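You operate a simulated robot arm through the tools that you are given. There is no shell and no other tool. Be economical: measure what you need, move in short steps, check, and stop when the job is done.

You are at the controls of a simulated robot arm. One attempt, no reset.

## Task
Feed the teal-banded block, jog the beige-banded one square, then feed it.
Fine: lay each in the first gap of the lug chain, long side across the bars, one step after each with the delivery's grey lever, lever back; jog that one alone, with the yellow push plate; the rest stays.

It is judged by the outcome, as a careful person would: the job done as asked, and still so three seconds after it is handed in. It fails if anything else is knocked over, pushed out of place, dropped, spilled or broken.

## Robot
A 6-joint arm with a two-finger parallel gripper on a trunk, on a base that drives. Base frame: it is fixed to the floor where the robot stands at the start and does not move with it; the origin is under the middle of the robot, x ahead of it, y to its left, z up; the surface under the hand at the start is at about z = 720. Readings come in mm, degrees, newtons and seconds.
With the tool pointing down near the work surface it reaches from about 380 to 900 mm from the robot's upright axis, wherever it stands. Its first joint turns from -115.0 to 115.0 degrees. Places, roughly: green end stop [500, 1500, 700]; green post plate [900, 2100, 800]; plain cream slip [750, 1250, 750]; thick grey board [750, 1000, 750]; thumb nut of the end stop [300, 1600, 700]; thumb nut of the post plate [1000, 2000, 700]; wide block with a grey tab [1000, 2250, 750]. Payload 3.43 kg.
Tool frame: the origin (TCP) lies between the finger pads and is the grasp point; the fingertips stand 34 mm ahead of it; z points along the fingers, y is the line along which they close. The gripper opens to 128 mm. The fingers are 24 mm wide and 12 mm thick; the gripper's body (48 by 130 mm) begins 96 mm behind the TCP.
Orientation is that of the tool frame in the base frame, as a unit quaternion [w, x, y, z]. With the fingers straight down and closing along the base's y, the tool's x points along the base's -x, its y along +y and its z along -z.

## Interface
- The arm moves only by the tool move_arm. Its argument "motion" is a list of rows, each a list of 7 numbers: the gripper command, from -1 (fully open) to 1 (shut), values between in proportion, then the shift along the base's x, y, z in m, then the turn, a rotation vector about the base's x, y, z in degrees. In form: [[fingers, tx, ty, tz, wx, wy, wz], ...]. A call has 1 to 8 rows; each row is the pose to reach, as a shift and turn from the pose commanded when the call began. Each row takes 0.2 s and may step no farther than 50 mm and 8.6 degrees from the row before; otherwise, or with a gripper value out of range, the whole call is refused. A pose out of reach is approached as far as the arm can. The call stops where the force on the tool passes 90 N (or 10 N more than at its start, if that is more) or the arm is blocked; 0.2 s more then pass. The fingers move at their own pace (about 108 mm/s each) and stop on an object; they squeeze with about 24 N. The grip force told is the motor's: it shows also when the fingers shut on nothing. Time passes only in rows, and 0.2 s behind the last, so rows that repeat a pose let the fingers close. The reply holds the time, the measured pose of the TCP, the force on the tool along the base axes, the opening and the grip force, in the units named above and with some noise, with the torque about the TCP (base axes, N m) and any sound that the robot's microphone picked up, and new pictures: "views" is both (left out), scene, wrist or none.
- Cameras (640 x 400 px; columns grow to the right, rows downward): "scene" is now at [23.7, 225, 1301.6]; the picture's right is [0.35, -0.94, 0.00], its down [-0.59, -0.22, -0.77] and it looks along [0.72, 0.27, -0.64] (base axes); focal length 235 px, centre (320, 200). "wrist" rides on the gripper at [76, -11, -160] in the tool frame; the picture's right is [0.15, 0.99, 0.00], its down [-0.88, 0.13, -0.46] and it looks along [-0.45, 0.07, 0.89] (tool axes); focal length 234 px, centre (320, 200). There is no depth. A picture from a camera that has moved, and an enlarged one, comes with that camera's place and axes in the base frame and with its lens.
- slide_trunk(by): slides the trunk up (or, below 0, down) by that many mm; the arm and the scene camera ride with it, the base frame stays. It gives what a move gives, with no picture.
- drive_base(legs): drives the robot by 1 to 6 legs, each [ahead, turn to the left] in mm and degrees, along the robot's own axes; the way and the turn of a leg run together, so that a leg with both is an arc; at most 1500 mm and 180 degrees a leg. The arm and the cameras ride along, it lands a little off, and it stops where it bumps. It gives what a move gives, and a new picture of the scene camera.
- aim_head(pan, tilt): turns the head with the scene camera to pan (to the left, within 103 degrees either way) and tilt (down, from -29 to 69), counted from straight ahead of the robot. It gives what a move gives, and a new picture of the scene camera.
- inspect(camera, box): a new picture of the part [left, top, right, bottom] of that camera's present view, enlarged. The clock stands still meanwhile.
- finish_job(): hands the job in; it is judged then, once.

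Work in short steps. Places have to be worked out from the pictures, the camera data and where the tool is seen: move nearer, look again, correct. Check each grasp and each placing, and mend what went wrong. You have 120 turns and 260 pictures in all, those below and enlarged ones among them. Open the gripper and draw the arm clear of the work before you hand the job in, unless the task says otherwise; then end with one line.

The tools are called as name(argument=value, ...) on one line, values as JSON. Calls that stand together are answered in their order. move_arm: Moves the arm, as the interface text tells. Its arguments: {"type":"object","properties":{"motion":{"type":"array","items":{"type":"array","items":{"type":"number"}}},"views":{"type":"string","enum":["both","scene","wrist","none"]}},"required":["motion"]} The other tools are called the same way: slide_trunk (by) slides the trunk up or down; drive_base (legs) drives the base; aim_head (pan, tilt) turns the head that bears the scene camera; inspect (camera, box) takes an enlarged picture of a part of a camera's view; finish_job () hands the job in.

At the start:

```text
time: 0.0
eef_pos: [424.4, 224.6, 984.2]
tcp_rot: [0.0, -0.001, 1.0, 0.0]
wrist_force: [-0.7, -0.3, -0.7]
wrist_torque: [0.04, 0.01, -0.02]
opening: 127.9
finger_force: 0.0
trunk travel left (down, up): [-575.0, 215.0]
robot x, y, heading: [2.1, -4.1, -0.3]
head pan, tilt: [20.6, 39.4]
```

scene: 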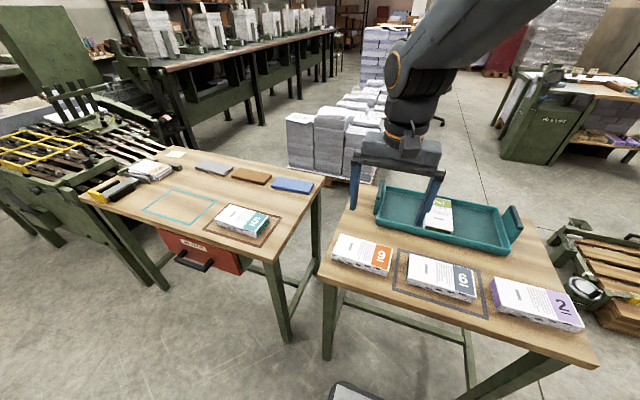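
wrist: 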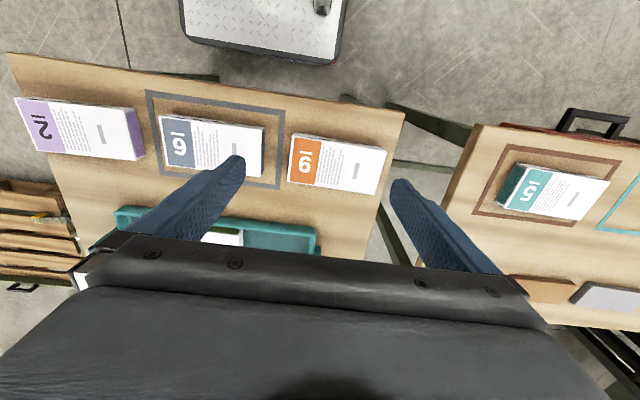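

The scene shows two benches; the teal "5" block lies on the left bench in a brown frame, with the beige one perhaps near the conveyor. I look closer at the left part of the scene.

inspect(camera="scene", box=[0, 60, 330, 280])

aim_head(pan=75, tilt=35)

```text
1.82 times, centred on (165, 170) of scene
camera zoom: at [23.7, 225.0, 1301.6], right [0.35, -0.94, 0.0], down [-0.59, -0.22, -0.77], along [0.72, 0.27, -0.64], focal length 427 px, centre (602, 254)
```

zoom: 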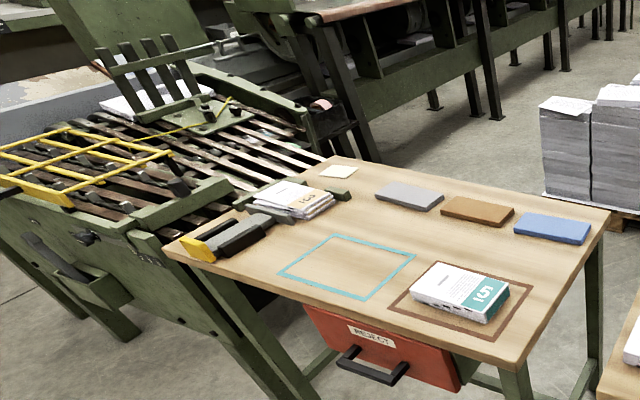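

```text
time: 1.2
eef_pos: [423.8, 224.1, 983.2]
tcp_rot: [0.0, 0.0, 1.0, 0.0]
wrist_force: [1.0, 0.4, 0.2]
wrist_torque: [-0.01, -0.06, 0.02]
opening: 128.2
finger_force: 0.1
trunk travel left (down, up): [-575.0, 215.0]
robot x, y, heading: [0.9, 1.6, 0.2]
head pan, tilt: [75.0, 35.0]
camera scene: at [-33.4, 280.0, 1308.4], right [0.97, -0.26, 0.0], down [-0.15, -0.55, -0.82], along [0.21, 0.79, -0.57], focal length 235 px, centre (320, 200)
```

scene: 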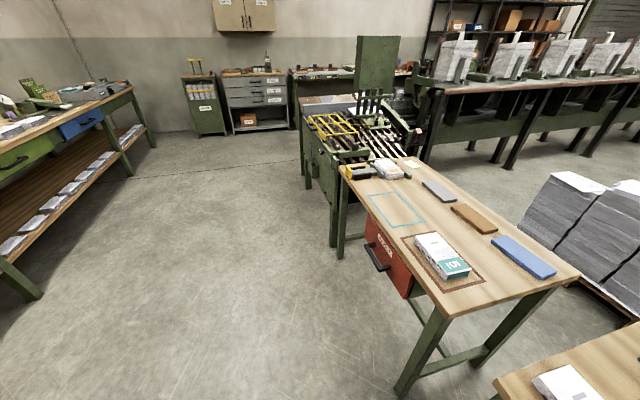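

The bench's near edge runs along x≈350 from y≈500 to 1330, with the machine beyond it. I drive along the aisle, slightly away from the bench, to look at the machine closely.

drive_base(legs=[[0, 100], [900, -10], [0, -50]])

aim_head(pan=0, tilt=40)

```text
time: 12.5
eef_pos: [82.8, 1353.7, 984.2]
tcp_rot: [0.001, -0.351, 0.936, -0.001]
wrist_force: [0.5, -1.0, -0.7]
wrist_torque: [-0.02, 0.02, 0.01]
opening: 128.1
finger_force: 0.2
trunk travel left (down, up): [-575.0, 215.0]
robot x, y, heading: [-89.2, 906.7, 41.5]
head pan, tilt: [75.0, 35.0]
camera scene: at [-298.1, 1096.0, 1308.4], right [0.9, 0.44, 0.0], down [0.25, -0.51, -0.82], along [-0.36, 0.73, -0.57], focal length 235 px, centre (320, 200)
```

scene: 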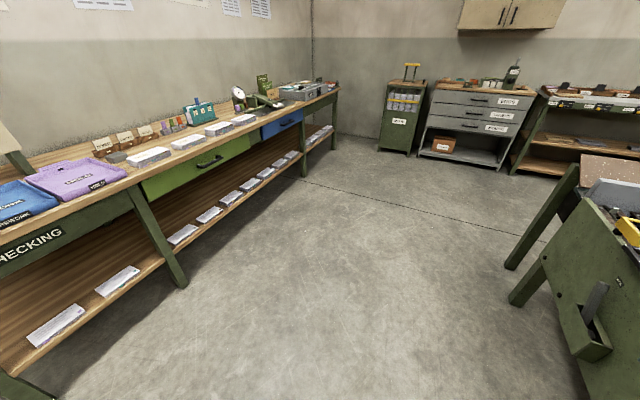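

```text
time: 14.0
eef_pos: [82.7, 1353.8, 982.8]
tcp_rot: [0.0, -0.351, 0.936, 0.0]
wrist_force: [0.2, 0.1, 0.4]
wrist_torque: [0.03, 0.02, 0.0]
opening: 128.0
finger_force: 0.1
trunk travel left (down, up): [-575.0, 215.0]
robot x, y, heading: [-84.1, 905.4, 41.1]
head pan, tilt: [0.0, 40.0]
camera scene: at [-195.3, 1073.0, 1300.8], right [0.66, -0.75, 0.0], down [-0.48, -0.42, -0.77], along [0.58, 0.51, -0.64], focal length 235 px, centre (320, 200)
```

scene: 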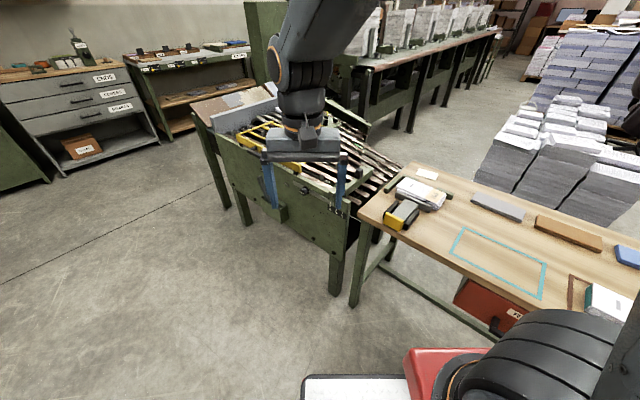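

The arm hides part of the machine. I enlarge what is visible to learn the layout.

inspect(camera="scene", box=[180, 60, 460, 250])

inspect(camera="wrist", box=[0, 0, 640, 400])

```text
2.11 times, centred on (320, 155) of scene
camera zoom: at [-195.3, 1073.0, 1300.8], right [0.66, -0.75, 0.0], down [-0.48, -0.42, -0.77], along [0.58, 0.51, -0.64], focal length 494 px, centre (320, 295)
```

zoom: 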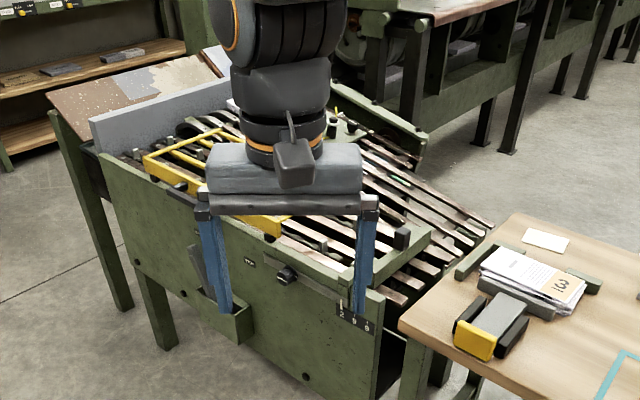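

```text
1.00 times, centred on (320, 200) of wrist (not enlarged: the box is as wide or as high as the picture)
camera zoom: at [33.8, 1296.6, 1142.4], right [-0.76, 0.65, 0.0], down [0.58, 0.68, 0.46], along [0.3, 0.35, -0.89], focal length 234 px, centre (320, 200)
```

zoom: 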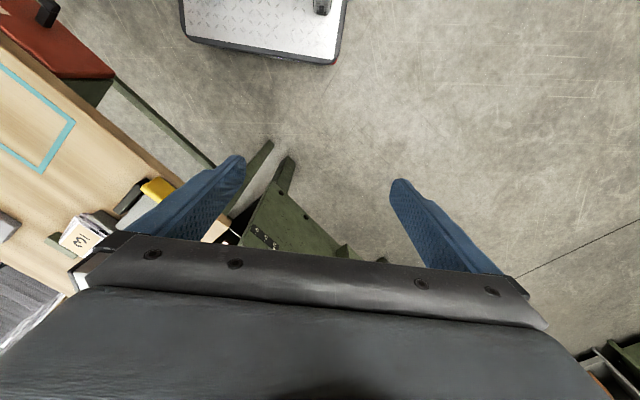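

The beige "3" block sits skewed in a jogging jig with a yellow push plate at the bench end; the lug chain is beyond. I raise the trunk and drive farther for a clear view.

slide_trunk(by=150)

drive_base(legs=[[0, 54], [480, 0], [0, -105]])

aim_head(pan=40, tilt=45)

```text
time: 15.7
eef_pos: [83.5, 1354.3, 1133.3]
tcp_rot: [0.0, -0.352, 0.936, 0.0]
wrist_force: [0.0, 0.2, 0.3]
wrist_torque: [0.0, 0.01, -0.01]
opening: 127.9
finger_force: 0.1
trunk travel left (down, up): [-725.0, 65.0]
robot x, y, heading: [-87.4, 905.3, 41.2]
head pan, tilt: [0.0, 40.0]
```

```text
time: 25.6
eef_pos: [335.8, 1493.5, 1133.2]
tcp_rot: [0.0, 0.128, 0.992, -0.001]
wrist_force: [-0.1, -0.6, 0.4]
wrist_torque: [-0.02, 0.03, 0.02]
opening: 127.9
finger_force: 0.0
trunk travel left (down, up): [-725.0, 65.0]
robot x, y, heading: [-135.5, 1385.9, -14.6]
head pan, tilt: [0.0, 40.0]
camera scene: at [-94.6, 1577.7, 1450.8], right [-0.26, -0.97, 0.0], down [-0.62, 0.16, -0.77], along [0.74, -0.2, -0.64], focal length 235 px, centre (320, 200)
```

scene: 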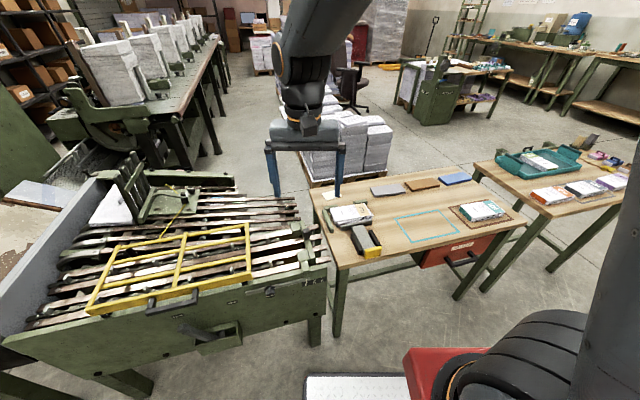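

```text
time: 26.6
eef_pos: [336.3, 1497.3, 1133.5]
tcp_rot: [0.0, 0.129, 0.992, 0.001]
wrist_force: [-0.1, 0.2, -0.5]
wrist_torque: [0.05, 0.0, 0.0]
opening: 127.9
finger_force: 0.1
trunk travel left (down, up): [-725.0, 65.0]
robot x, y, heading: [-132.1, 1386.7, -14.8]
head pan, tilt: [40.0, 45.0]
camera scene: at [-103.1, 1634.0, 1443.6], right [0.43, -0.91, 0.0], down [-0.64, -0.3, -0.71], along [0.64, 0.3, -0.71], focal length 235 px, centre (320, 200)
```

scene: 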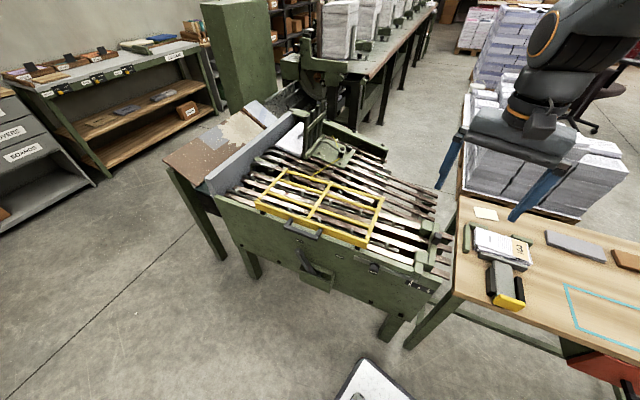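

Now a clear view of the machine. I enlarge the chain, the lever side, and the jig.

inspect(camera="scene", box=[190, 110, 320, 260])

inspect(camera="scene", box=[290, 130, 470, 310])

inspect(camera="scene", box=[430, 190, 560, 320])

```text
2.67 times, centred on (255, 185) of scene
camera zoom: at [-103.1, 1634.0, 1443.6], right [0.43, -0.91, 0.0], down [-0.64, -0.3, -0.71], along [0.64, 0.3, -0.71], focal length 626 px, centre (493, 240)
```

zoom: 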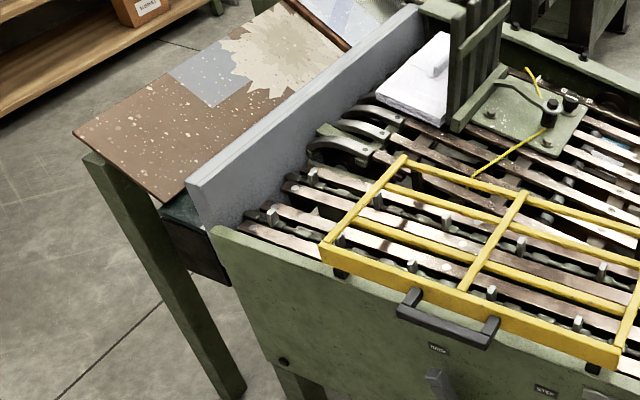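

```text
2.22 times, centred on (380, 220) of scene
camera zoom: at [-103.1, 1634.0, 1443.6], right [0.43, -0.91, 0.0], down [-0.64, -0.3, -0.71], along [0.64, 0.3, -0.71], focal length 522 px, centre (187, 156)
```

zoom: 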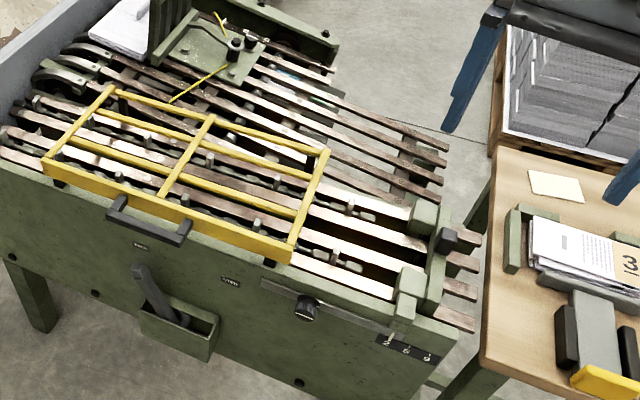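

```text
3.08 times, centred on (495, 255) of scene
camera zoom: at [-103.1, 1634.0, 1443.6], right [0.43, -0.91, 0.0], down [-0.64, -0.3, -0.71], along [0.64, 0.3, -0.71], focal length 722 px, centre (-218, 31)
```

zoom: 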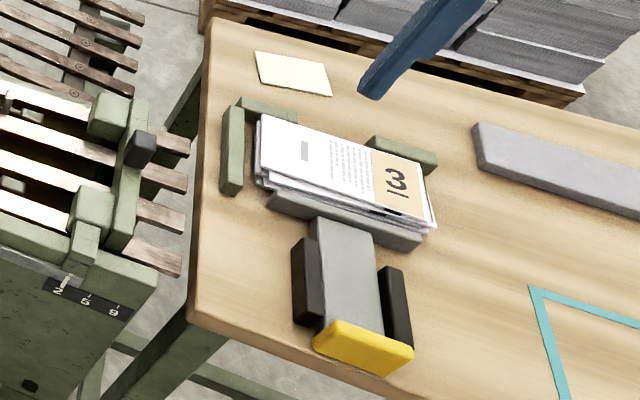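

I zoom more strongly on the lever labels and the first gaps at the end stop.

inspect(camera="scene", box=[280, 225, 350, 295])

inspect(camera="scene", box=[360, 210, 450, 300])

```text
5.71 times, centred on (315, 260) of scene
camera zoom: at [-103.1, 1634.0, 1443.6], right [0.43, -0.91, 0.0], down [-0.64, -0.3, -0.71], along [0.64, 0.3, -0.71], focal length 1341 px, centre (349, -143)
```

zoom: 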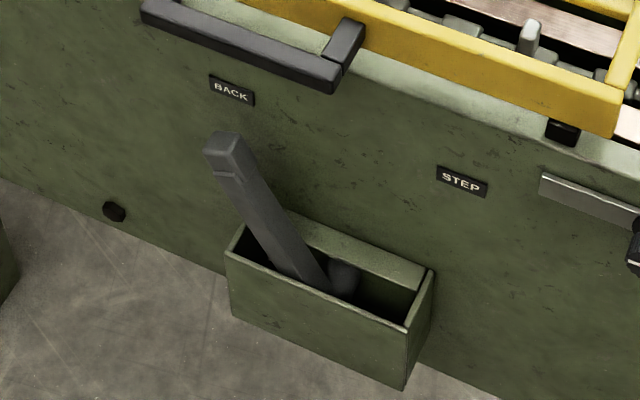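

```text
4.44 times, centred on (405, 255) of scene
camera zoom: at [-103.1, 1634.0, 1443.6], right [0.43, -0.91, 0.0], down [-0.64, -0.3, -0.71], along [0.64, 0.3, -0.71], focal length 1043 px, centre (-58, -44)
```

zoom: 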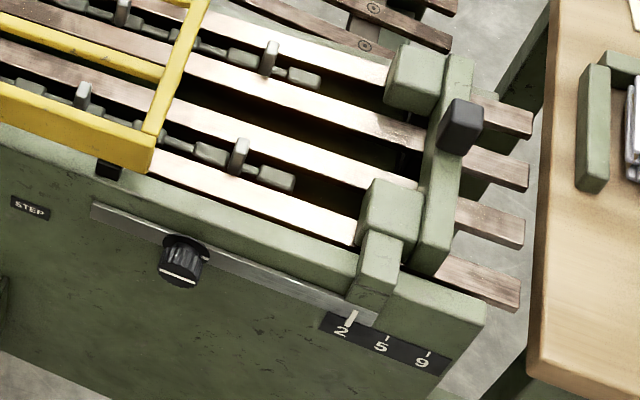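

The end stop's pointer stands at 2, and the lever pocket reads BACK/STEP. I bring the wrist camera above the chain's start to see the gaps better.

move_arm(motion=[[-1, 0, 0.05, 0, 0, 0, 0], [-1, 0, 0.1, 0, 0, 0, 0], [-1, 0, 0.15, -0.02, 0, 0, 0], [-1, -0.03, 0.19, -0.04, 0, 0, 0]], views="wrist")

```text
refused: row 3 steps farther than a row can; nothing moved
```

Row step was slightly over 50 mm; smaller steps.

move_arm(motion=[[-1, 0, 0.045, 0, 0, 0, 0], [-1, 0, 0.09, 0, 0, 0, 0], [-1, 0, 0.13, -0.02, 0, 0, 0], [-1, -0.02, 0.17, -0.04, 0, 0, 0]], views="wrist")

```text
time: 27.6
eef_pos: [315.0, 1669.0, 1094.3]
tcp_rot: [0.0, 0.128, 0.992, -0.001]
wrist_force: [-0.5, -0.6, 0.6]
wrist_torque: [0.04, 0.01, -0.02]
opening: 127.9
finger_force: 0.0
trunk travel left (down, up): [-725.0, 65.0]
robot x, y, heading: [-130.7, 1385.5, -14.8]
head pan, tilt: [40.0, 45.0]
camera wrist: at [239.7, 1676.3, 1253.2], right [0.11, 0.99, 0.0], down [0.88, -0.1, 0.46], along [0.45, -0.05, -0.89], focal length 234 px, centre (320, 200)
```

wrist: 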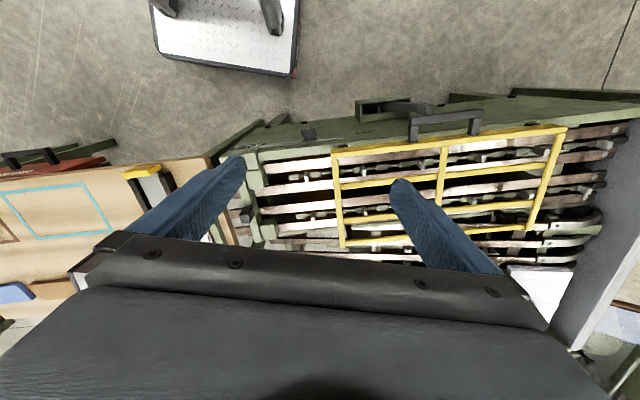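

inspect(camera="wrist", box=[200, 90, 420, 260])

inspect(camera="wrist", box=[400, 90, 640, 300])

```text
2.35 times, centred on (310, 175) of wrist
camera zoom: at [239.7, 1676.3, 1253.2], right [0.11, 0.99, 0.0], down [0.88, -0.1, 0.46], along [0.45, -0.05, -0.89], focal length 551 px, centre (344, 259)
```

zoom: 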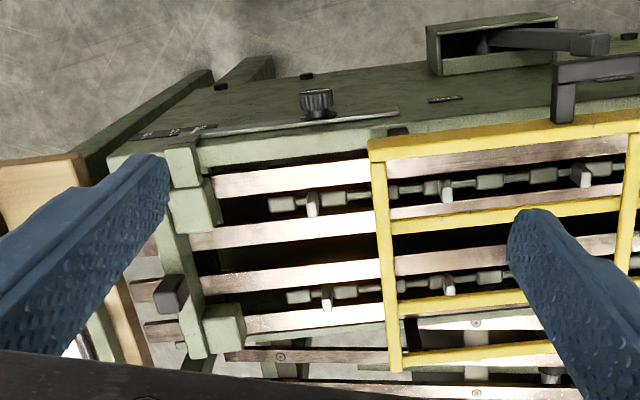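

```text
1.90 times, centred on (520, 195) of wrist
camera zoom: at [239.7, 1676.3, 1253.2], right [0.11, 0.99, 0.0], down [0.88, -0.1, 0.46], along [0.45, -0.05, -0.89], focal length 446 px, centre (-61, 210)
```

zoom: 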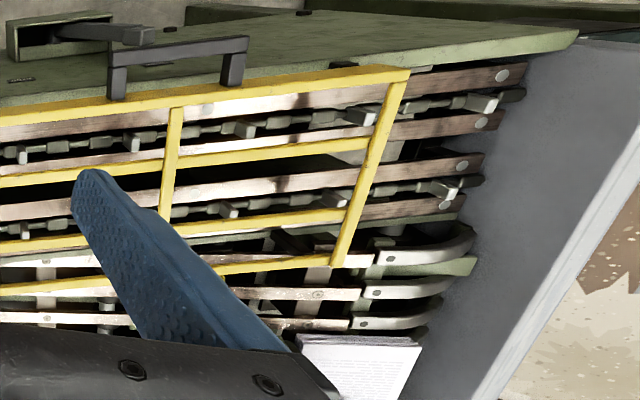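

The uncovered space between the end-stop pads and the first lug pair looks like the first gap. I lower the camera to measure it with parallax.

move_arm(motion=[[-1, 0, -0.02, -0.045, 0, 0, 0], [-1, 0, -0.04, -0.09, 0, 0, 0], [-1, 0, -0.06, -0.13, 0, 0, 0]], views="wrist")

inspect(camera="wrist", box=[200, 60, 440, 240])

```text
time: 28.4
eef_pos: [317.9, 1607.7, 964.5]
tcp_rot: [0.001, 0.129, 0.992, 0.0]
wrist_force: [-0.6, -0.2, -0.1]
wrist_torque: [-0.01, -0.03, -0.01]
opening: 128.2
finger_force: 0.1
trunk travel left (down, up): [-725.0, 65.0]
robot x, y, heading: [-133.4, 1384.9, -15.1]
head pan, tilt: [40.0, 45.0]
camera wrist: at [241.5, 1616.7, 1122.9], right [0.11, 0.99, 0.0], down [0.88, -0.1, 0.46], along [0.45, -0.05, -0.89], focal length 234 px, centre (320, 200)
```

wrist: 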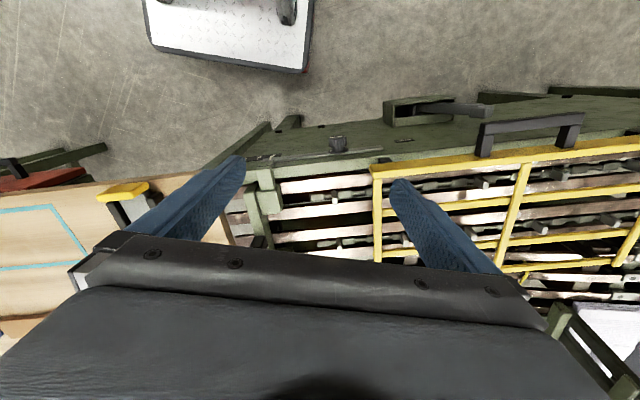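

```text
2.22 times, centred on (320, 150) of wrist
camera zoom: at [241.5, 1616.7, 1122.9], right [0.11, 0.99, 0.0], down [0.88, -0.1, 0.46], along [0.45, -0.05, -0.89], focal length 520 px, centre (320, 311)
```

zoom: 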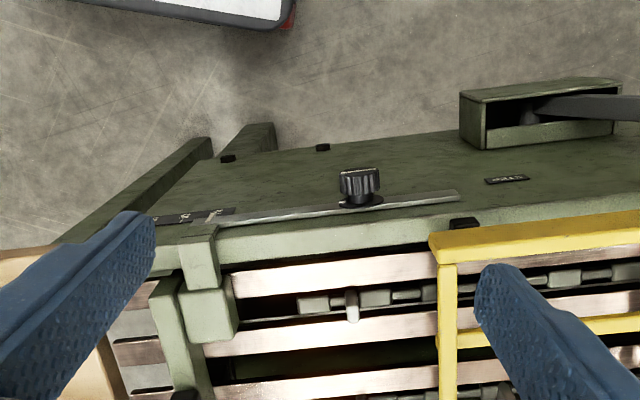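

The gap measures about y 1529–1618 (≈88 mm), bars at z≈750, lug at x≈431. The block must be gripped at its middle so the fingers pass between the pads and lugs. I raise the arm and drive back to where both the teal block and gap are in reach.

move_arm(motion=[[-1, 0, -0.02, 0.045, 0, 0, 0], [-1, 0, -0.04, 0.09, 0, 0, 0]], views="none")

drive_base(legs=[[0, -75], [320, 0], [0, 75]])

aim_head(pan=5, tilt=45)

```text
time: 29.1
eef_pos: [318.1, 1567.5, 1053.8]
tcp_rot: [0.0, 0.129, 0.992, -0.001]
wrist_force: [0.0, 0.2, -0.4]
wrist_torque: [-0.02, 0.05, -0.02]
opening: 127.9
finger_force: 0.1
trunk travel left (down, up): [-725.0, 65.0]
robot x, y, heading: [-134.2, 1388.2, -14.8]
head pan, tilt: [40.0, 45.0]
```

```text
time: 37.5
eef_pos: [329.6, 1230.9, 1053.7]
tcp_rot: [-0.001, 0.142, 0.99, 0.0]
wrist_force: [-0.2, 0.1, 0.1]
wrist_torque: [0.03, 0.0, -0.01]
opening: 128.2
finger_force: 0.1
trunk travel left (down, up): [-725.0, 65.0]
robot x, y, heading: [-124.3, 1057.2, -16.1]
head pan, tilt: [40.0, 45.0]
camera scene: at [-89.4, 1308.3, 1443.6], right [0.4, -0.92, 0.0], down [-0.65, -0.28, -0.71], along [0.65, 0.28, -0.71], focal length 235 px, centre (320, 200)
```

scene: 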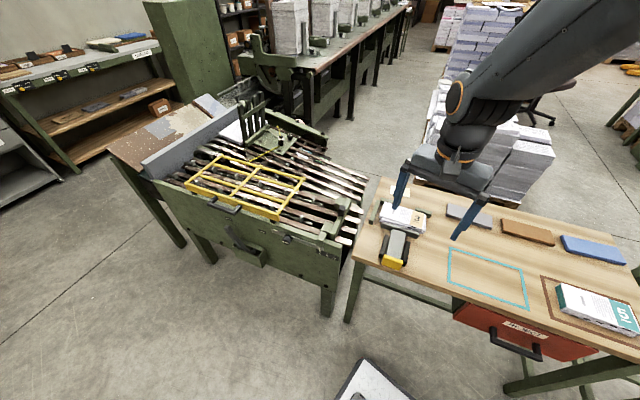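

```text
time: 38.5
eef_pos: [328.6, 1230.8, 1054.1]
tcp_rot: [0.0, 0.142, 0.99, 0.0]
wrist_force: [0.3, -0.3, 0.1]
wrist_torque: [-0.01, -0.01, 0.01]
opening: 128.1
finger_force: 0.0
trunk travel left (down, up): [-725.0, 65.0]
robot x, y, heading: [-122.9, 1060.0, -16.4]
head pan, tilt: [5.0, 45.0]
camera scene: at [-84.1, 1259.8, 1443.6], right [-0.2, -0.98, 0.0], down [-0.69, 0.14, -0.71], along [0.69, -0.14, -0.71], focal length 235 px, centre (320, 200)
```

scene: 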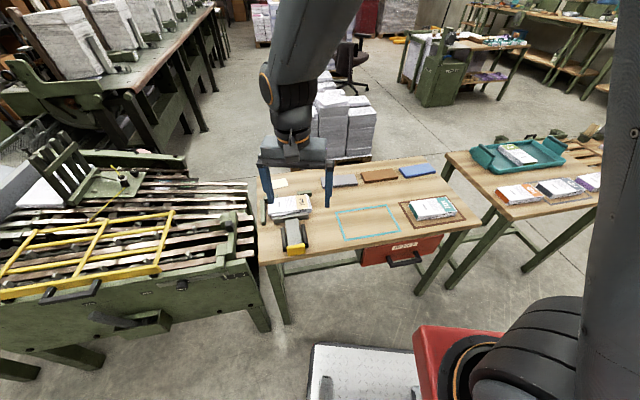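

The teal block's centre is near (452, 691). I swing the arm above it, turning the wrist so that the fingers close along x.

move_arm(motion=[[-1, 0.01, -0.047, 0, 0, 0, -8.5], [-1, 0.02, -0.094, 0, 0, 0, -17], [-1, 0.03, -0.141, 0, 0, 0, -25.5], [-1, 0.04, -0.188, 0, 0, 0, -34], [-1, 0.05, -0.235, 0, 0, 0, -42.5], [-1, 0.06, -0.282, 0, 0, 0, -51], [-1, 0.07, -0.329, 0, 0, 0, -59.5], [-1, 0.08, -0.376, 0, 0, 0, -68]], views="none")

move_arm(motion=[[-1, 0.01, -0.03, -0.03, 0, 0, -5.7], [-1, 0.02, -0.06, -0.06, 0, 0, -5.7], [-1, 0.03, -0.09, -0.08, 0, 0, -5.7], [-1, 0.04, -0.1, -0.1, 0, 0, -5.7]], views="wrist")

```text
time: 40.4
eef_pos: [407.0, 851.2, 1052.7]
tcp_rot: [0.0, 0.671, 0.741, -0.001]
wrist_force: [-0.9, -0.1, 0.8]
wrist_torque: [-0.04, -0.03, 0.02]
opening: 128.2
finger_force: 0.1
trunk travel left (down, up): [-725.0, 65.0]
robot x, y, heading: [-123.1, 1064.3, -16.5]
head pan, tilt: [5.0, 45.0]
```

```text
time: 41.4
eef_pos: [448.9, 752.7, 952.8]
tcp_rot: [0.001, 0.707, 0.707, 0.0]
wrist_force: [0.4, 0.1, 0.6]
wrist_torque: [-0.03, -0.01, 0.0]
opening: 128.2
finger_force: 0.0
trunk travel left (down, up): [-725.0, 65.0]
robot x, y, heading: [-124.2, 1062.2, -16.5]
head pan, tilt: [5.0, 45.0]
camera wrist: at [438.5, 829.8, 1111.9], right [0.99, 0.15, 0.0], down [0.13, -0.88, 0.46], along [0.07, -0.45, -0.89], focal length 234 px, centre (320, 200)
```

wrist: 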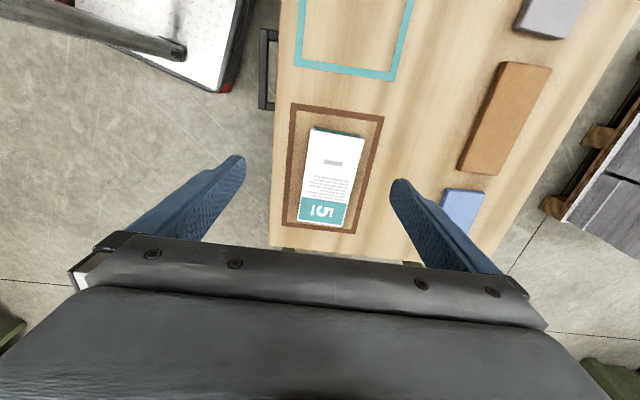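

inspect(camera="wrist", box=[260, 90, 420, 250])

```text
2.50 times, centred on (340, 170) of wrist
camera zoom: at [438.5, 829.8, 1111.9], right [0.99, 0.15, 0.0], down [0.13, -0.88, 0.46], along [0.07, -0.45, -0.89], focal length 585 px, centre (270, 275)
```

zoom: 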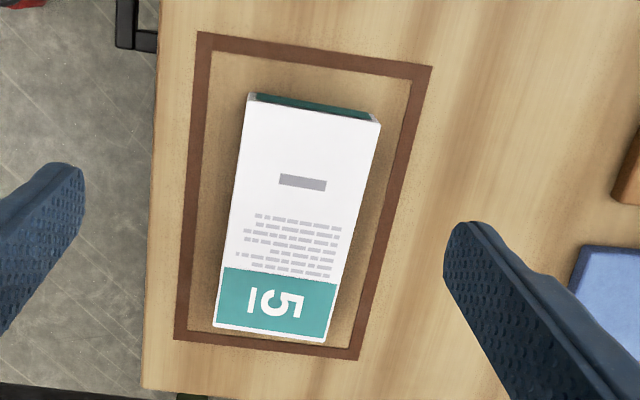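

The teal block measures about 83×164 mm, centre near (475, 682), nearly aligned with y. I move above it and check before lowering.

move_arm(motion=[[-1, 0.013, -0.035, -0.03, 0, 0, 0], [-1, 0.026, -0.07, -0.06, 0, 0, 0], [-1, 0.026, -0.07, -0.1, 0, 0, 0], [-1, 0.026, -0.07, -0.125, 0, 0, 0]], views="both")

```text
time: 42.4
eef_pos: [474.5, 683.3, 829.3]
tcp_rot: [0.0, 0.707, 0.708, 0.0]
wrist_force: [-0.5, -0.6, 0.2]
wrist_torque: [0.04, -0.02, 0.0]
opening: 128.0
finger_force: 0.1
trunk travel left (down, up): [-725.0, 65.0]
robot x, y, heading: [-118.8, 1063.8, -16.2]
head pan, tilt: [5.0, 45.0]
camera scene: at [-84.3, 1259.6, 1443.6], right [-0.2, -0.98, 0.0], down [-0.69, 0.14, -0.71], along [0.69, -0.14, -0.71], focal length 235 px, centre (320, 200)
camera wrist: at [463.5, 760.2, 988.3], right [0.99, 0.15, 0.0], down [0.13, -0.88, 0.46], along [0.07, -0.45, -0.89], focal length 234 px, centre (320, 200)
```

scene: 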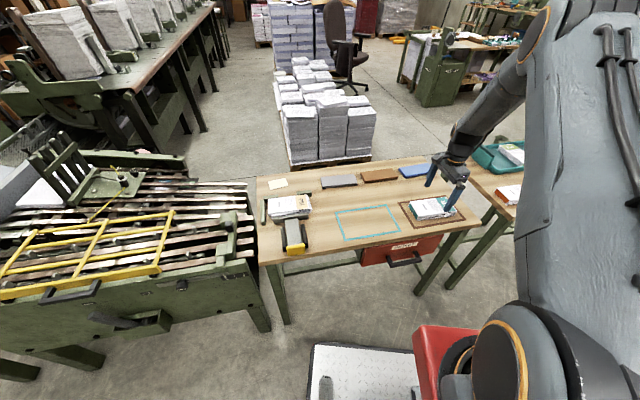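
wrist: 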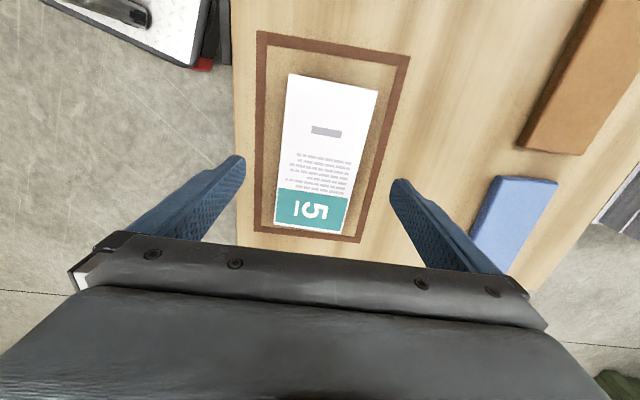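

Position confirmed. I lower so the fingertips are ~8 mm above the bench and then grip.

move_arm(motion=[[-1, 0, 0, -0.035, 0, 0, 0], [-1, 0, 0, -0.055, 0, 0, 0], [-1, 0, 0, -0.066, 0, 0, 0], [0.5, 0, 0, -0.066, 0, 0, 0], [0.5, 0, 0, -0.066, 0, 0, 0]], views="wrist")

```text
time: 43.5
eef_pos: [475.0, 684.0, 762.3]
tcp_rot: [0.0, 0.707, 0.707, 0.0]
wrist_force: [-0.3, -0.3, 0.2]
wrist_torque: [-0.01, -0.02, -0.09]
opening: 85.2
finger_force: 24.0
trunk travel left (down, up): [-725.0, 65.0]
robot x, y, heading: [-126.2, 1062.6, -16.4]
head pan, tilt: [5.0, 45.0]
camera wrist: at [464.3, 759.7, 922.2], right [0.99, 0.15, 0.0], down [0.13, -0.88, 0.46], along [0.07, -0.45, -0.89], focal length 234 px, centre (320, 200)
```

wrist: 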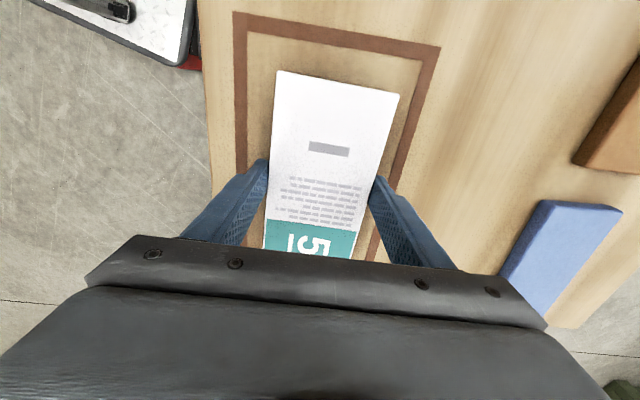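

Gripped at 85 mm width. I lift and check.

move_arm(motion=[[0.5, 0, 0, 0.04, 0, 0, 0], [0.5, 0, 0, 0.08, 0, 0, 0], [0.5, 0, 0, 0.12, 0, 0, 0], [0.5, 0, 0, 0.16, 0, 0, 0], [0.5, 0, 0.04, 0.19, 0, 0, 0]], views="wrist")

```text
time: 44.8
eef_pos: [473.7, 724.1, 953.7]
tcp_rot: [-0.001, 0.707, 0.707, -0.001]
wrist_force: [-0.2, 0.1, -4.0]
wrist_torque: [0.08, 0.0, -0.01]
opening: 84.9
finger_force: 24.1
trunk travel left (down, up): [-725.0, 65.0]
robot x, y, heading: [-123.3, 1059.0, -16.3]
head pan, tilt: [5.0, 45.0]
camera wrist: at [462.9, 800.3, 1113.5], right [0.99, 0.15, 0.0], down [0.13, -0.88, 0.45], along [0.07, -0.45, -0.89], focal length 234 px, centre (320, 200)
```

wrist: 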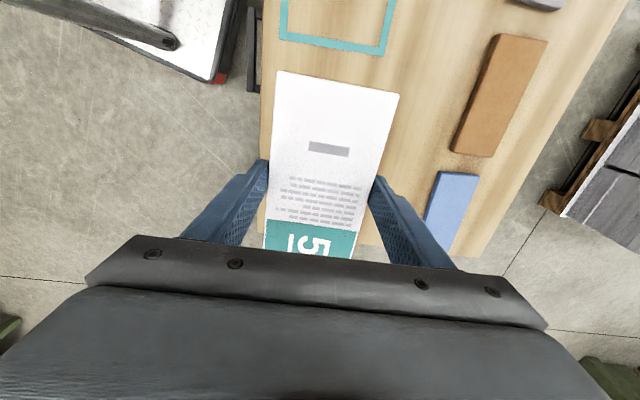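

The block is held (≈4 N). I carry it toward the chain at a safe height while turning it 90°.

move_arm(motion=[[0.5, 0, 0.05, 0.005, 0, 0, 8.5], [0.5, 0, 0.1, 0.01, 0, 0, 17], [0.5, 0, 0.15, 0.01, 0, 0, 25.5], [0.5, 0, 0.2, 0.01, 0, 0, 34], [0.5, 0, 0.25, 0.01, 0, 0, 42.5], [0.5, 0, 0.3, 0.01, 0, 0, 51], [0.5, 0, 0.35, 0.01, 0, 0, 59.5], [0.5, 0, 0.4, 0.01, 0, 0, 68]], views="none")

move_arm(motion=[[0.5, 0, 0.05, 0, 0, 0, 8.5], [0.5, 0, 0.1, 0, 0, 0, 16], [0.5, 0, 0.15, 0, 0, 0, 22], [0.5, 0, 0.2, 0, 0, 0, 22], [0.5, 0, 0.25, 0, 0, 0, 22], [0.5, 0, 0.3, 0, 0, 0, 22], [0.5, 0, 0.35, 0, 0, 0, 22], [0.5, 0, 0.4, 0, 0, 0, 22]], views="both")

```text
refused: row 1 steps farther than a row can; nothing moved
```

```text
time: 46.5
eef_pos: [474.5, 1124.5, 952.9]
tcp_rot: [0.0, 0.559, 0.829, 0.0]
wrist_force: [-0.2, 0.1, -2.5]
wrist_torque: [0.09, 0.02, 0.0]
opening: 84.7
finger_force: 24.0
trunk travel left (down, up): [-725.0, 65.0]
robot x, y, heading: [-124.3, 1060.3, -16.3]
head pan, tilt: [5.0, 45.0]
camera scene: at [-84.0, 1259.1, 1443.6], right [-0.2, -0.98, 0.0], down [-0.69, 0.14, -0.71], along [0.69, -0.14, -0.71], focal length 235 px, centre (320, 200)
camera wrist: at [435.5, 1191.6, 1112.1], right [0.86, 0.51, 0.0], down [0.45, -0.77, 0.46], along [0.23, -0.39, -0.89], focal length 234 px, centre (320, 200)
```

scene: 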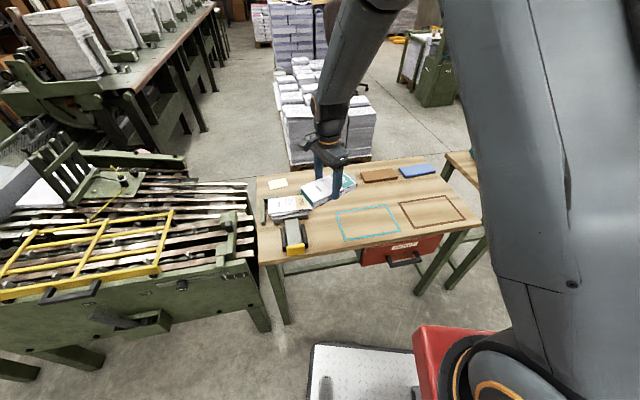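
wrist: 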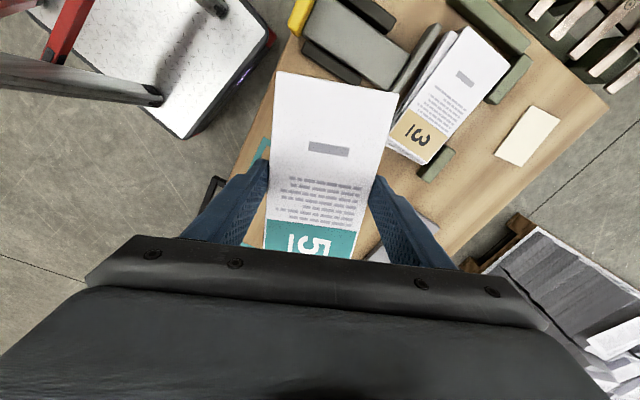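

Continuing: the remaining 68° and toward y≈1500.

move_arm(motion=[[0.5, 0, 0.047, 0, 0, 0, 8.5], [0.5, 0, 0.094, 0, 0, 0, 17], [0.5, 0, 0.141, 0, 0, 0, 25.5], [0.5, 0, 0.188, 0, 0, 0, 34], [0.5, 0, 0.235, 0, 0, 0, 42.5], [0.5, 0, 0.282, 0, 0, 0, 51], [0.5, 0, 0.329, 0, 0, 0, 59.5], [0.5, 0, 0.376, 0, 0, 0, 68]], views="none")

move_arm(motion=[[0.5, 0, 0.04, -0.01, 0, 0, 0], [0.5, 0, 0.072, -0.02, 0, 0, 0]], views="wrist")

aim_head(pan=60, tilt=45)

```text
time: 48.4
eef_pos: [477.0, 1500.1, 954.9]
tcp_rot: [0.0, -0.001, 1.0, 0.001]
wrist_force: [0.5, -1.9, -2.3]
wrist_torque: [0.07, 0.02, -0.03]
opening: 84.9
finger_force: 23.9
trunk travel left (down, up): [-725.0, 65.0]
robot x, y, heading: [-122.0, 1064.7, -16.4]
head pan, tilt: [5.0, 45.0]
```

```text
time: 49.0
eef_pos: [474.6, 1571.6, 934.6]
tcp_rot: [0.001, -0.001, 1.0, 0.001]
wrist_force: [-0.1, -0.3, -2.0]
wrist_torque: [0.05, -0.03, 0.0]
opening: 84.9
finger_force: 24.0
trunk travel left (down, up): [-725.0, 65.0]
robot x, y, heading: [-123.5, 1061.4, -16.2]
head pan, tilt: [5.0, 45.0]
camera wrist: at [398.8, 1560.3, 1094.4], right [-0.15, 0.99, 0.0], down [0.88, 0.13, 0.46], along [0.45, 0.07, -0.89], focal length 234 px, centre (320, 200)
```

wrist: 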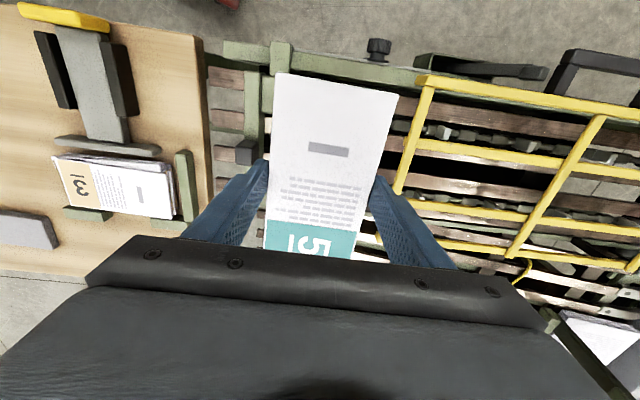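

```text
time: 50.2
eef_pos: [473.6, 1571.6, 933.9]
tcp_rot: [0.0, 0.0, 1.0, 0.0]
wrist_force: [0.0, -0.2, -2.2]
wrist_torque: [0.01, -0.01, 0.0]
opening: 84.8
finger_force: 24.5
trunk travel left (down, up): [-725.0, 65.0]
robot x, y, heading: [-124.6, 1062.4, -16.3]
head pan, tilt: [60.0, 45.0]
camera scene: at [-104.9, 1332.0, 1443.5], right [0.69, -0.72, 0.0], down [-0.51, -0.49, -0.71], along [0.51, 0.49, -0.71], focal length 235 px, centre (320, 200)
```

scene: 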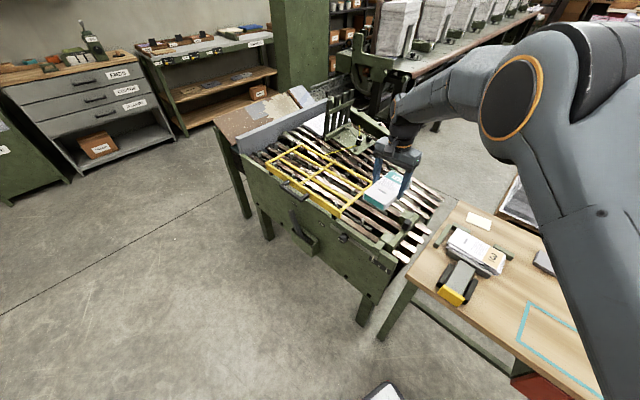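

inspect(camera="scene", box=[320, 150, 440, 270])

inspect(camera="wrist", box=[200, 20, 480, 200])

```text
3.33 times, centred on (380, 210) of scene
camera zoom: at [-104.9, 1332.0, 1443.5], right [0.69, -0.72, 0.0], down [-0.51, -0.49, -0.71], along [0.51, 0.49, -0.71], focal length 782 px, centre (120, 167)
```

zoom: 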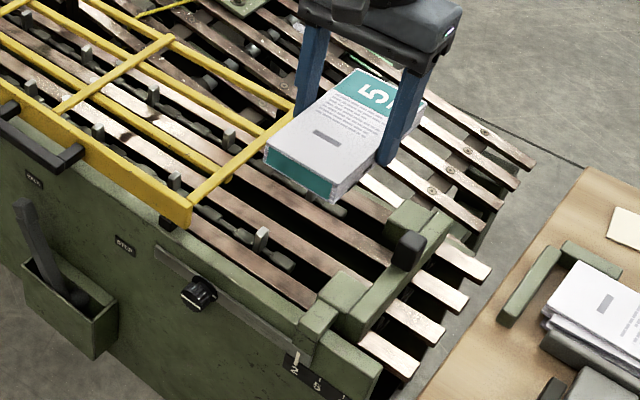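

```text
2.22 times, centred on (340, 110) of wrist
camera zoom: at [398.9, 1560.1, 1094.4], right [-0.15, 0.99, 0.0], down [0.88, 0.13, 0.46], along [0.45, 0.07, -0.89], focal length 520 px, centre (276, 400)
```

zoom: 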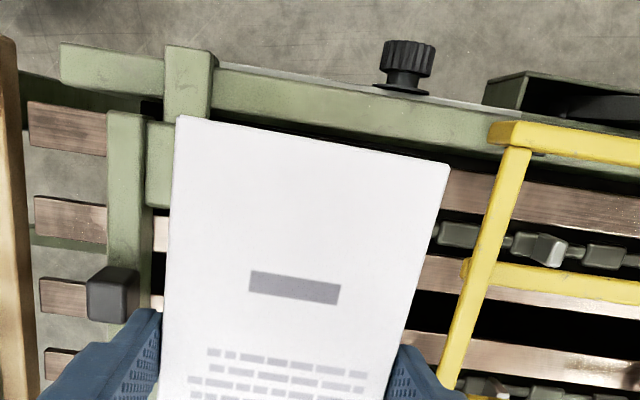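

Bar tops work out at z≈720, same as the bench. I shift the hand 130 mm each way to see the pads and lugs beside the block.

move_arm(motion=[[0.5, -0.03, 0.04, 0, 0, 0, 0], [0.5, -0.06, 0.08, 0, 0, 0, 0], [0.5, -0.08, 0.12, 0, 0, 0, 0]], views="none")

inspect(camera="wrist", box=[100, 40, 300, 200])

move_arm(motion=[[0.5, 0, -0.05, 0, 0, 0, 0], [0.5, 0, -0.1, 0, 0, 0, 0], [0.5, 0, -0.15, 0, 0, 0, 0], [0.5, 0, -0.2, 0, 0, 0, 0], [0.5, 0, -0.25, 0, 0, 0, 0]], views="none")

inspect(camera="wrist", box=[340, 40, 540, 200])

```text
time: 51.0
eef_pos: [394.6, 1692.7, 934.7]
tcp_rot: [0.0, 0.0, 1.0, 0.0]
wrist_force: [0.6, 0.0, -1.9]
wrist_torque: [0.02, 0.03, -0.03]
opening: 84.8
finger_force: 24.3
trunk travel left (down, up): [-725.0, 65.0]
robot x, y, heading: [-127.7, 1060.1, -16.1]
head pan, tilt: [60.0, 45.0]
```

```text
2.50 times, centred on (200, 120) of wrist
camera zoom: at [318.7, 1681.1, 1095.0], right [-0.15, 0.99, 0.0], down [0.88, 0.13, 0.46], along [0.45, 0.07, -0.89], focal length 585 px, centre (620, 400)
```

zoom: 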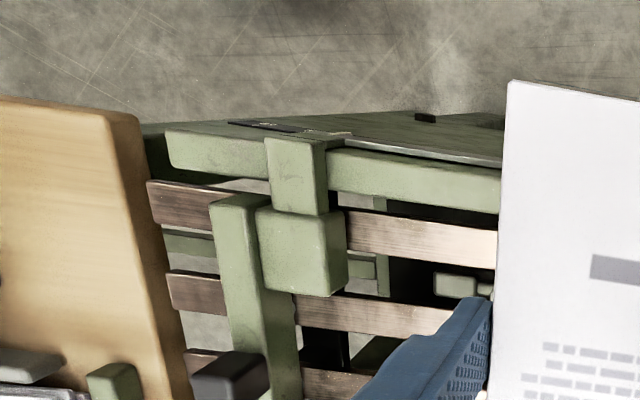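

```text
time: 52.2
eef_pos: [396.4, 1443.3, 936.0]
tcp_rot: [-0.001, 0.001, 1.0, 0.0]
wrist_force: [-0.3, 0.7, -3.4]
wrist_torque: [-0.07, 0.0, -0.04]
opening: 84.7
finger_force: 24.2
trunk travel left (down, up): [-725.0, 65.0]
robot x, y, heading: [-126.1, 1066.3, -16.3]
head pan, tilt: [60.0, 45.0]
```

```text
2.50 times, centred on (440, 120) of wrist
camera zoom: at [321.1, 1432.9, 1094.6], right [-0.15, 0.99, 0.0], down [0.88, 0.13, 0.46], along [0.45, 0.07, -0.89], focal length 585 px, centre (20, 400)
```

zoom: 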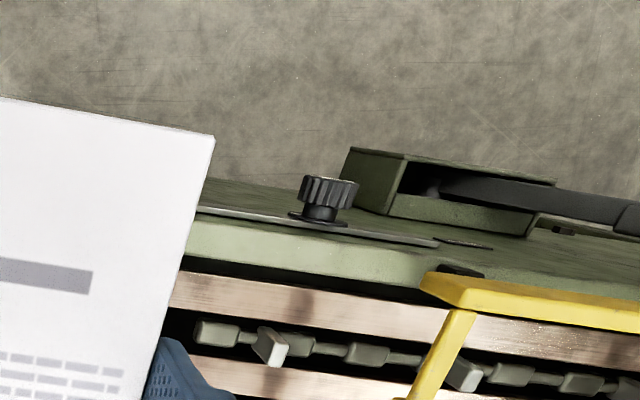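

Pad face at y≈1522, lug face at y≈1614, so a ≈92 mm gap centred at y≈1568; pads/lugs sit at x≈435 and ≈545, so the block centre goes to x≈490. I move above and start descending.

move_arm(motion=[[0.5, 0.03, 0.035, 0, 0, 0, 0], [0.5, 0.06, 0.07, 0, 0, 0, 0], [0.5, 0.08, 0.105, 0, 0, 0, 0], [0.5, 0.094, 0.125, -0.03, 0, 0, 0], [0.5, 0.094, 0.125, -0.07, 0, 0, 0], [0.5, 0.094, 0.125, -0.11, 0, 0, 0]], views="both")

inspect(camera="scene", box=[330, 160, 430, 260])

inspect(camera="wrist", box=[180, 20, 480, 220])

```text
time: 53.6
eef_pos: [490.1, 1566.5, 824.0]
tcp_rot: [0.002, 0.0, 1.0, 0.0]
wrist_force: [-0.3, -0.9, -0.9]
wrist_torque: [0.02, 0.01, 0.01]
opening: 84.3
finger_force: 23.9
trunk travel left (down, up): [-725.0, 65.0]
robot x, y, heading: [-129.7, 1060.4, -16.4]
head pan, tilt: [60.0, 45.0]
camera scene: at [-105.2, 1331.9, 1443.6], right [0.69, -0.72, 0.0], down [-0.51, -0.49, -0.71], along [0.51, 0.49, -0.71], focal length 235 px, centre (320, 200)
camera wrist: at [415.1, 1556.4, 983.2], right [-0.15, 0.99, 0.0], down [0.88, 0.13, 0.46], along [0.45, 0.07, -0.89], focal length 234 px, centre (320, 200)
```

scene: 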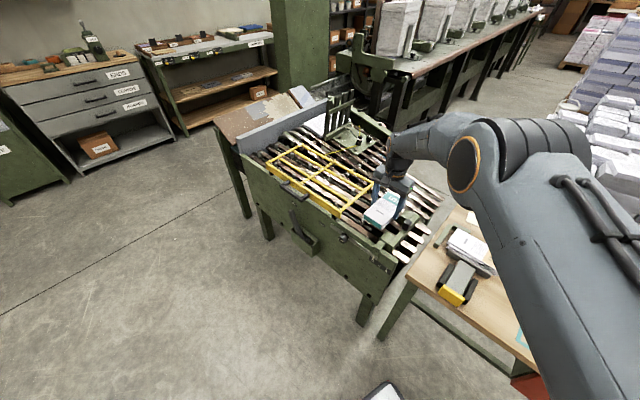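
wrist: 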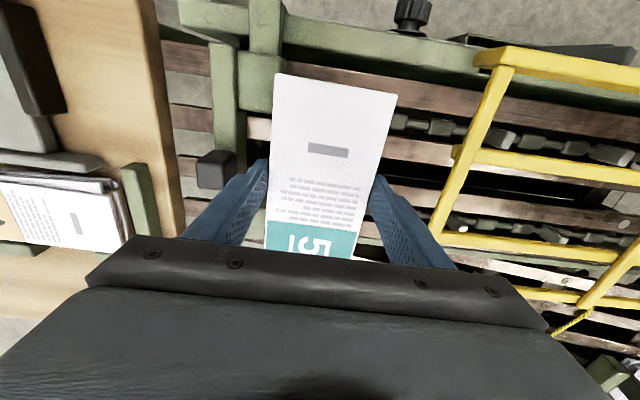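

```text
4.00 times, centred on (380, 210) of scene
camera zoom: at [-105.2, 1331.9, 1443.6], right [0.69, -0.72, 0.0], down [-0.51, -0.49, -0.71], along [0.51, 0.49, -0.71], focal length 939 px, centre (80, 160)
```

zoom: 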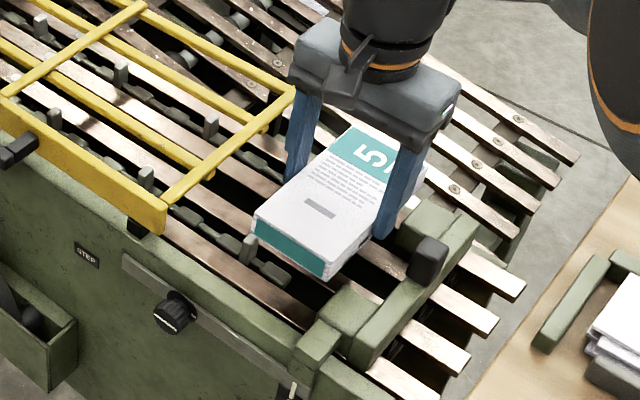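

```text
2.00 times, centred on (330, 120) of wrist
camera zoom: at [415.1, 1556.4, 983.2], right [-0.15, 0.99, 0.0], down [0.88, 0.13, 0.46], along [0.45, 0.07, -0.89], focal length 468 px, centre (300, 360)
```

zoom: 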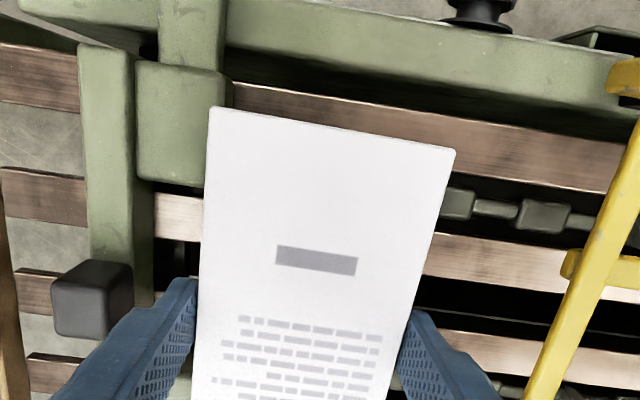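

The alignment looks right. I descend to just above the pads with a 2 mm shift in +y and look again.

move_arm(motion=[[0.5, 0, 0.002, -0.02, 0, 0, 0], [0.5, 0, 0.002, -0.03, 0, 0, 0]], views="none")

inspect(camera="scene", box=[340, 170, 420, 250])

inspect(camera="wrist", box=[200, 20, 440, 180])

```text
time: 54.2
eef_pos: [489.6, 1570.1, 793.9]
tcp_rot: [0.0, 0.001, 1.0, 0.0]
wrist_force: [-0.4, 0.2, -2.7]
wrist_torque: [-0.02, 0.0, 0.0]
opening: 84.9
finger_force: 23.8
trunk travel left (down, up): [-725.0, 65.0]
robot x, y, heading: [-125.9, 1065.9, -16.4]
head pan, tilt: [60.0, 45.0]
```

```text
5.00 times, centred on (380, 210) of scene
camera zoom: at [-105.0, 1332.0, 1443.5], right [0.69, -0.72, 0.0], down [-0.51, -0.49, -0.71], along [0.51, 0.49, -0.71], focal length 1173 px, centre (20, 150)
```

zoom: 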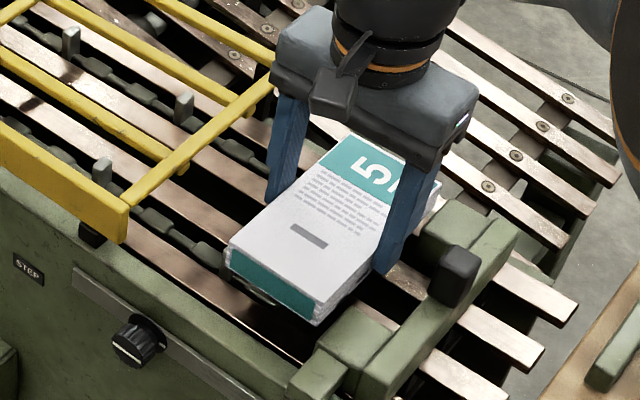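

```text
2.50 times, centred on (320, 100) of wrist
camera zoom: at [414.9, 1559.4, 953.0], right [-0.15, 0.99, 0.0], down [0.88, 0.13, 0.46], along [0.45, 0.07, -0.89], focal length 585 px, centre (320, 450)
```

zoom: 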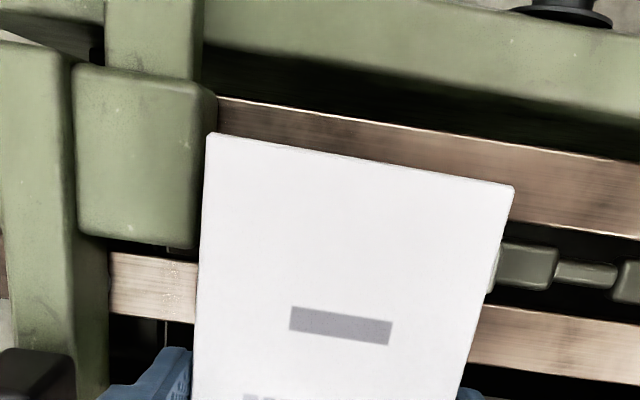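

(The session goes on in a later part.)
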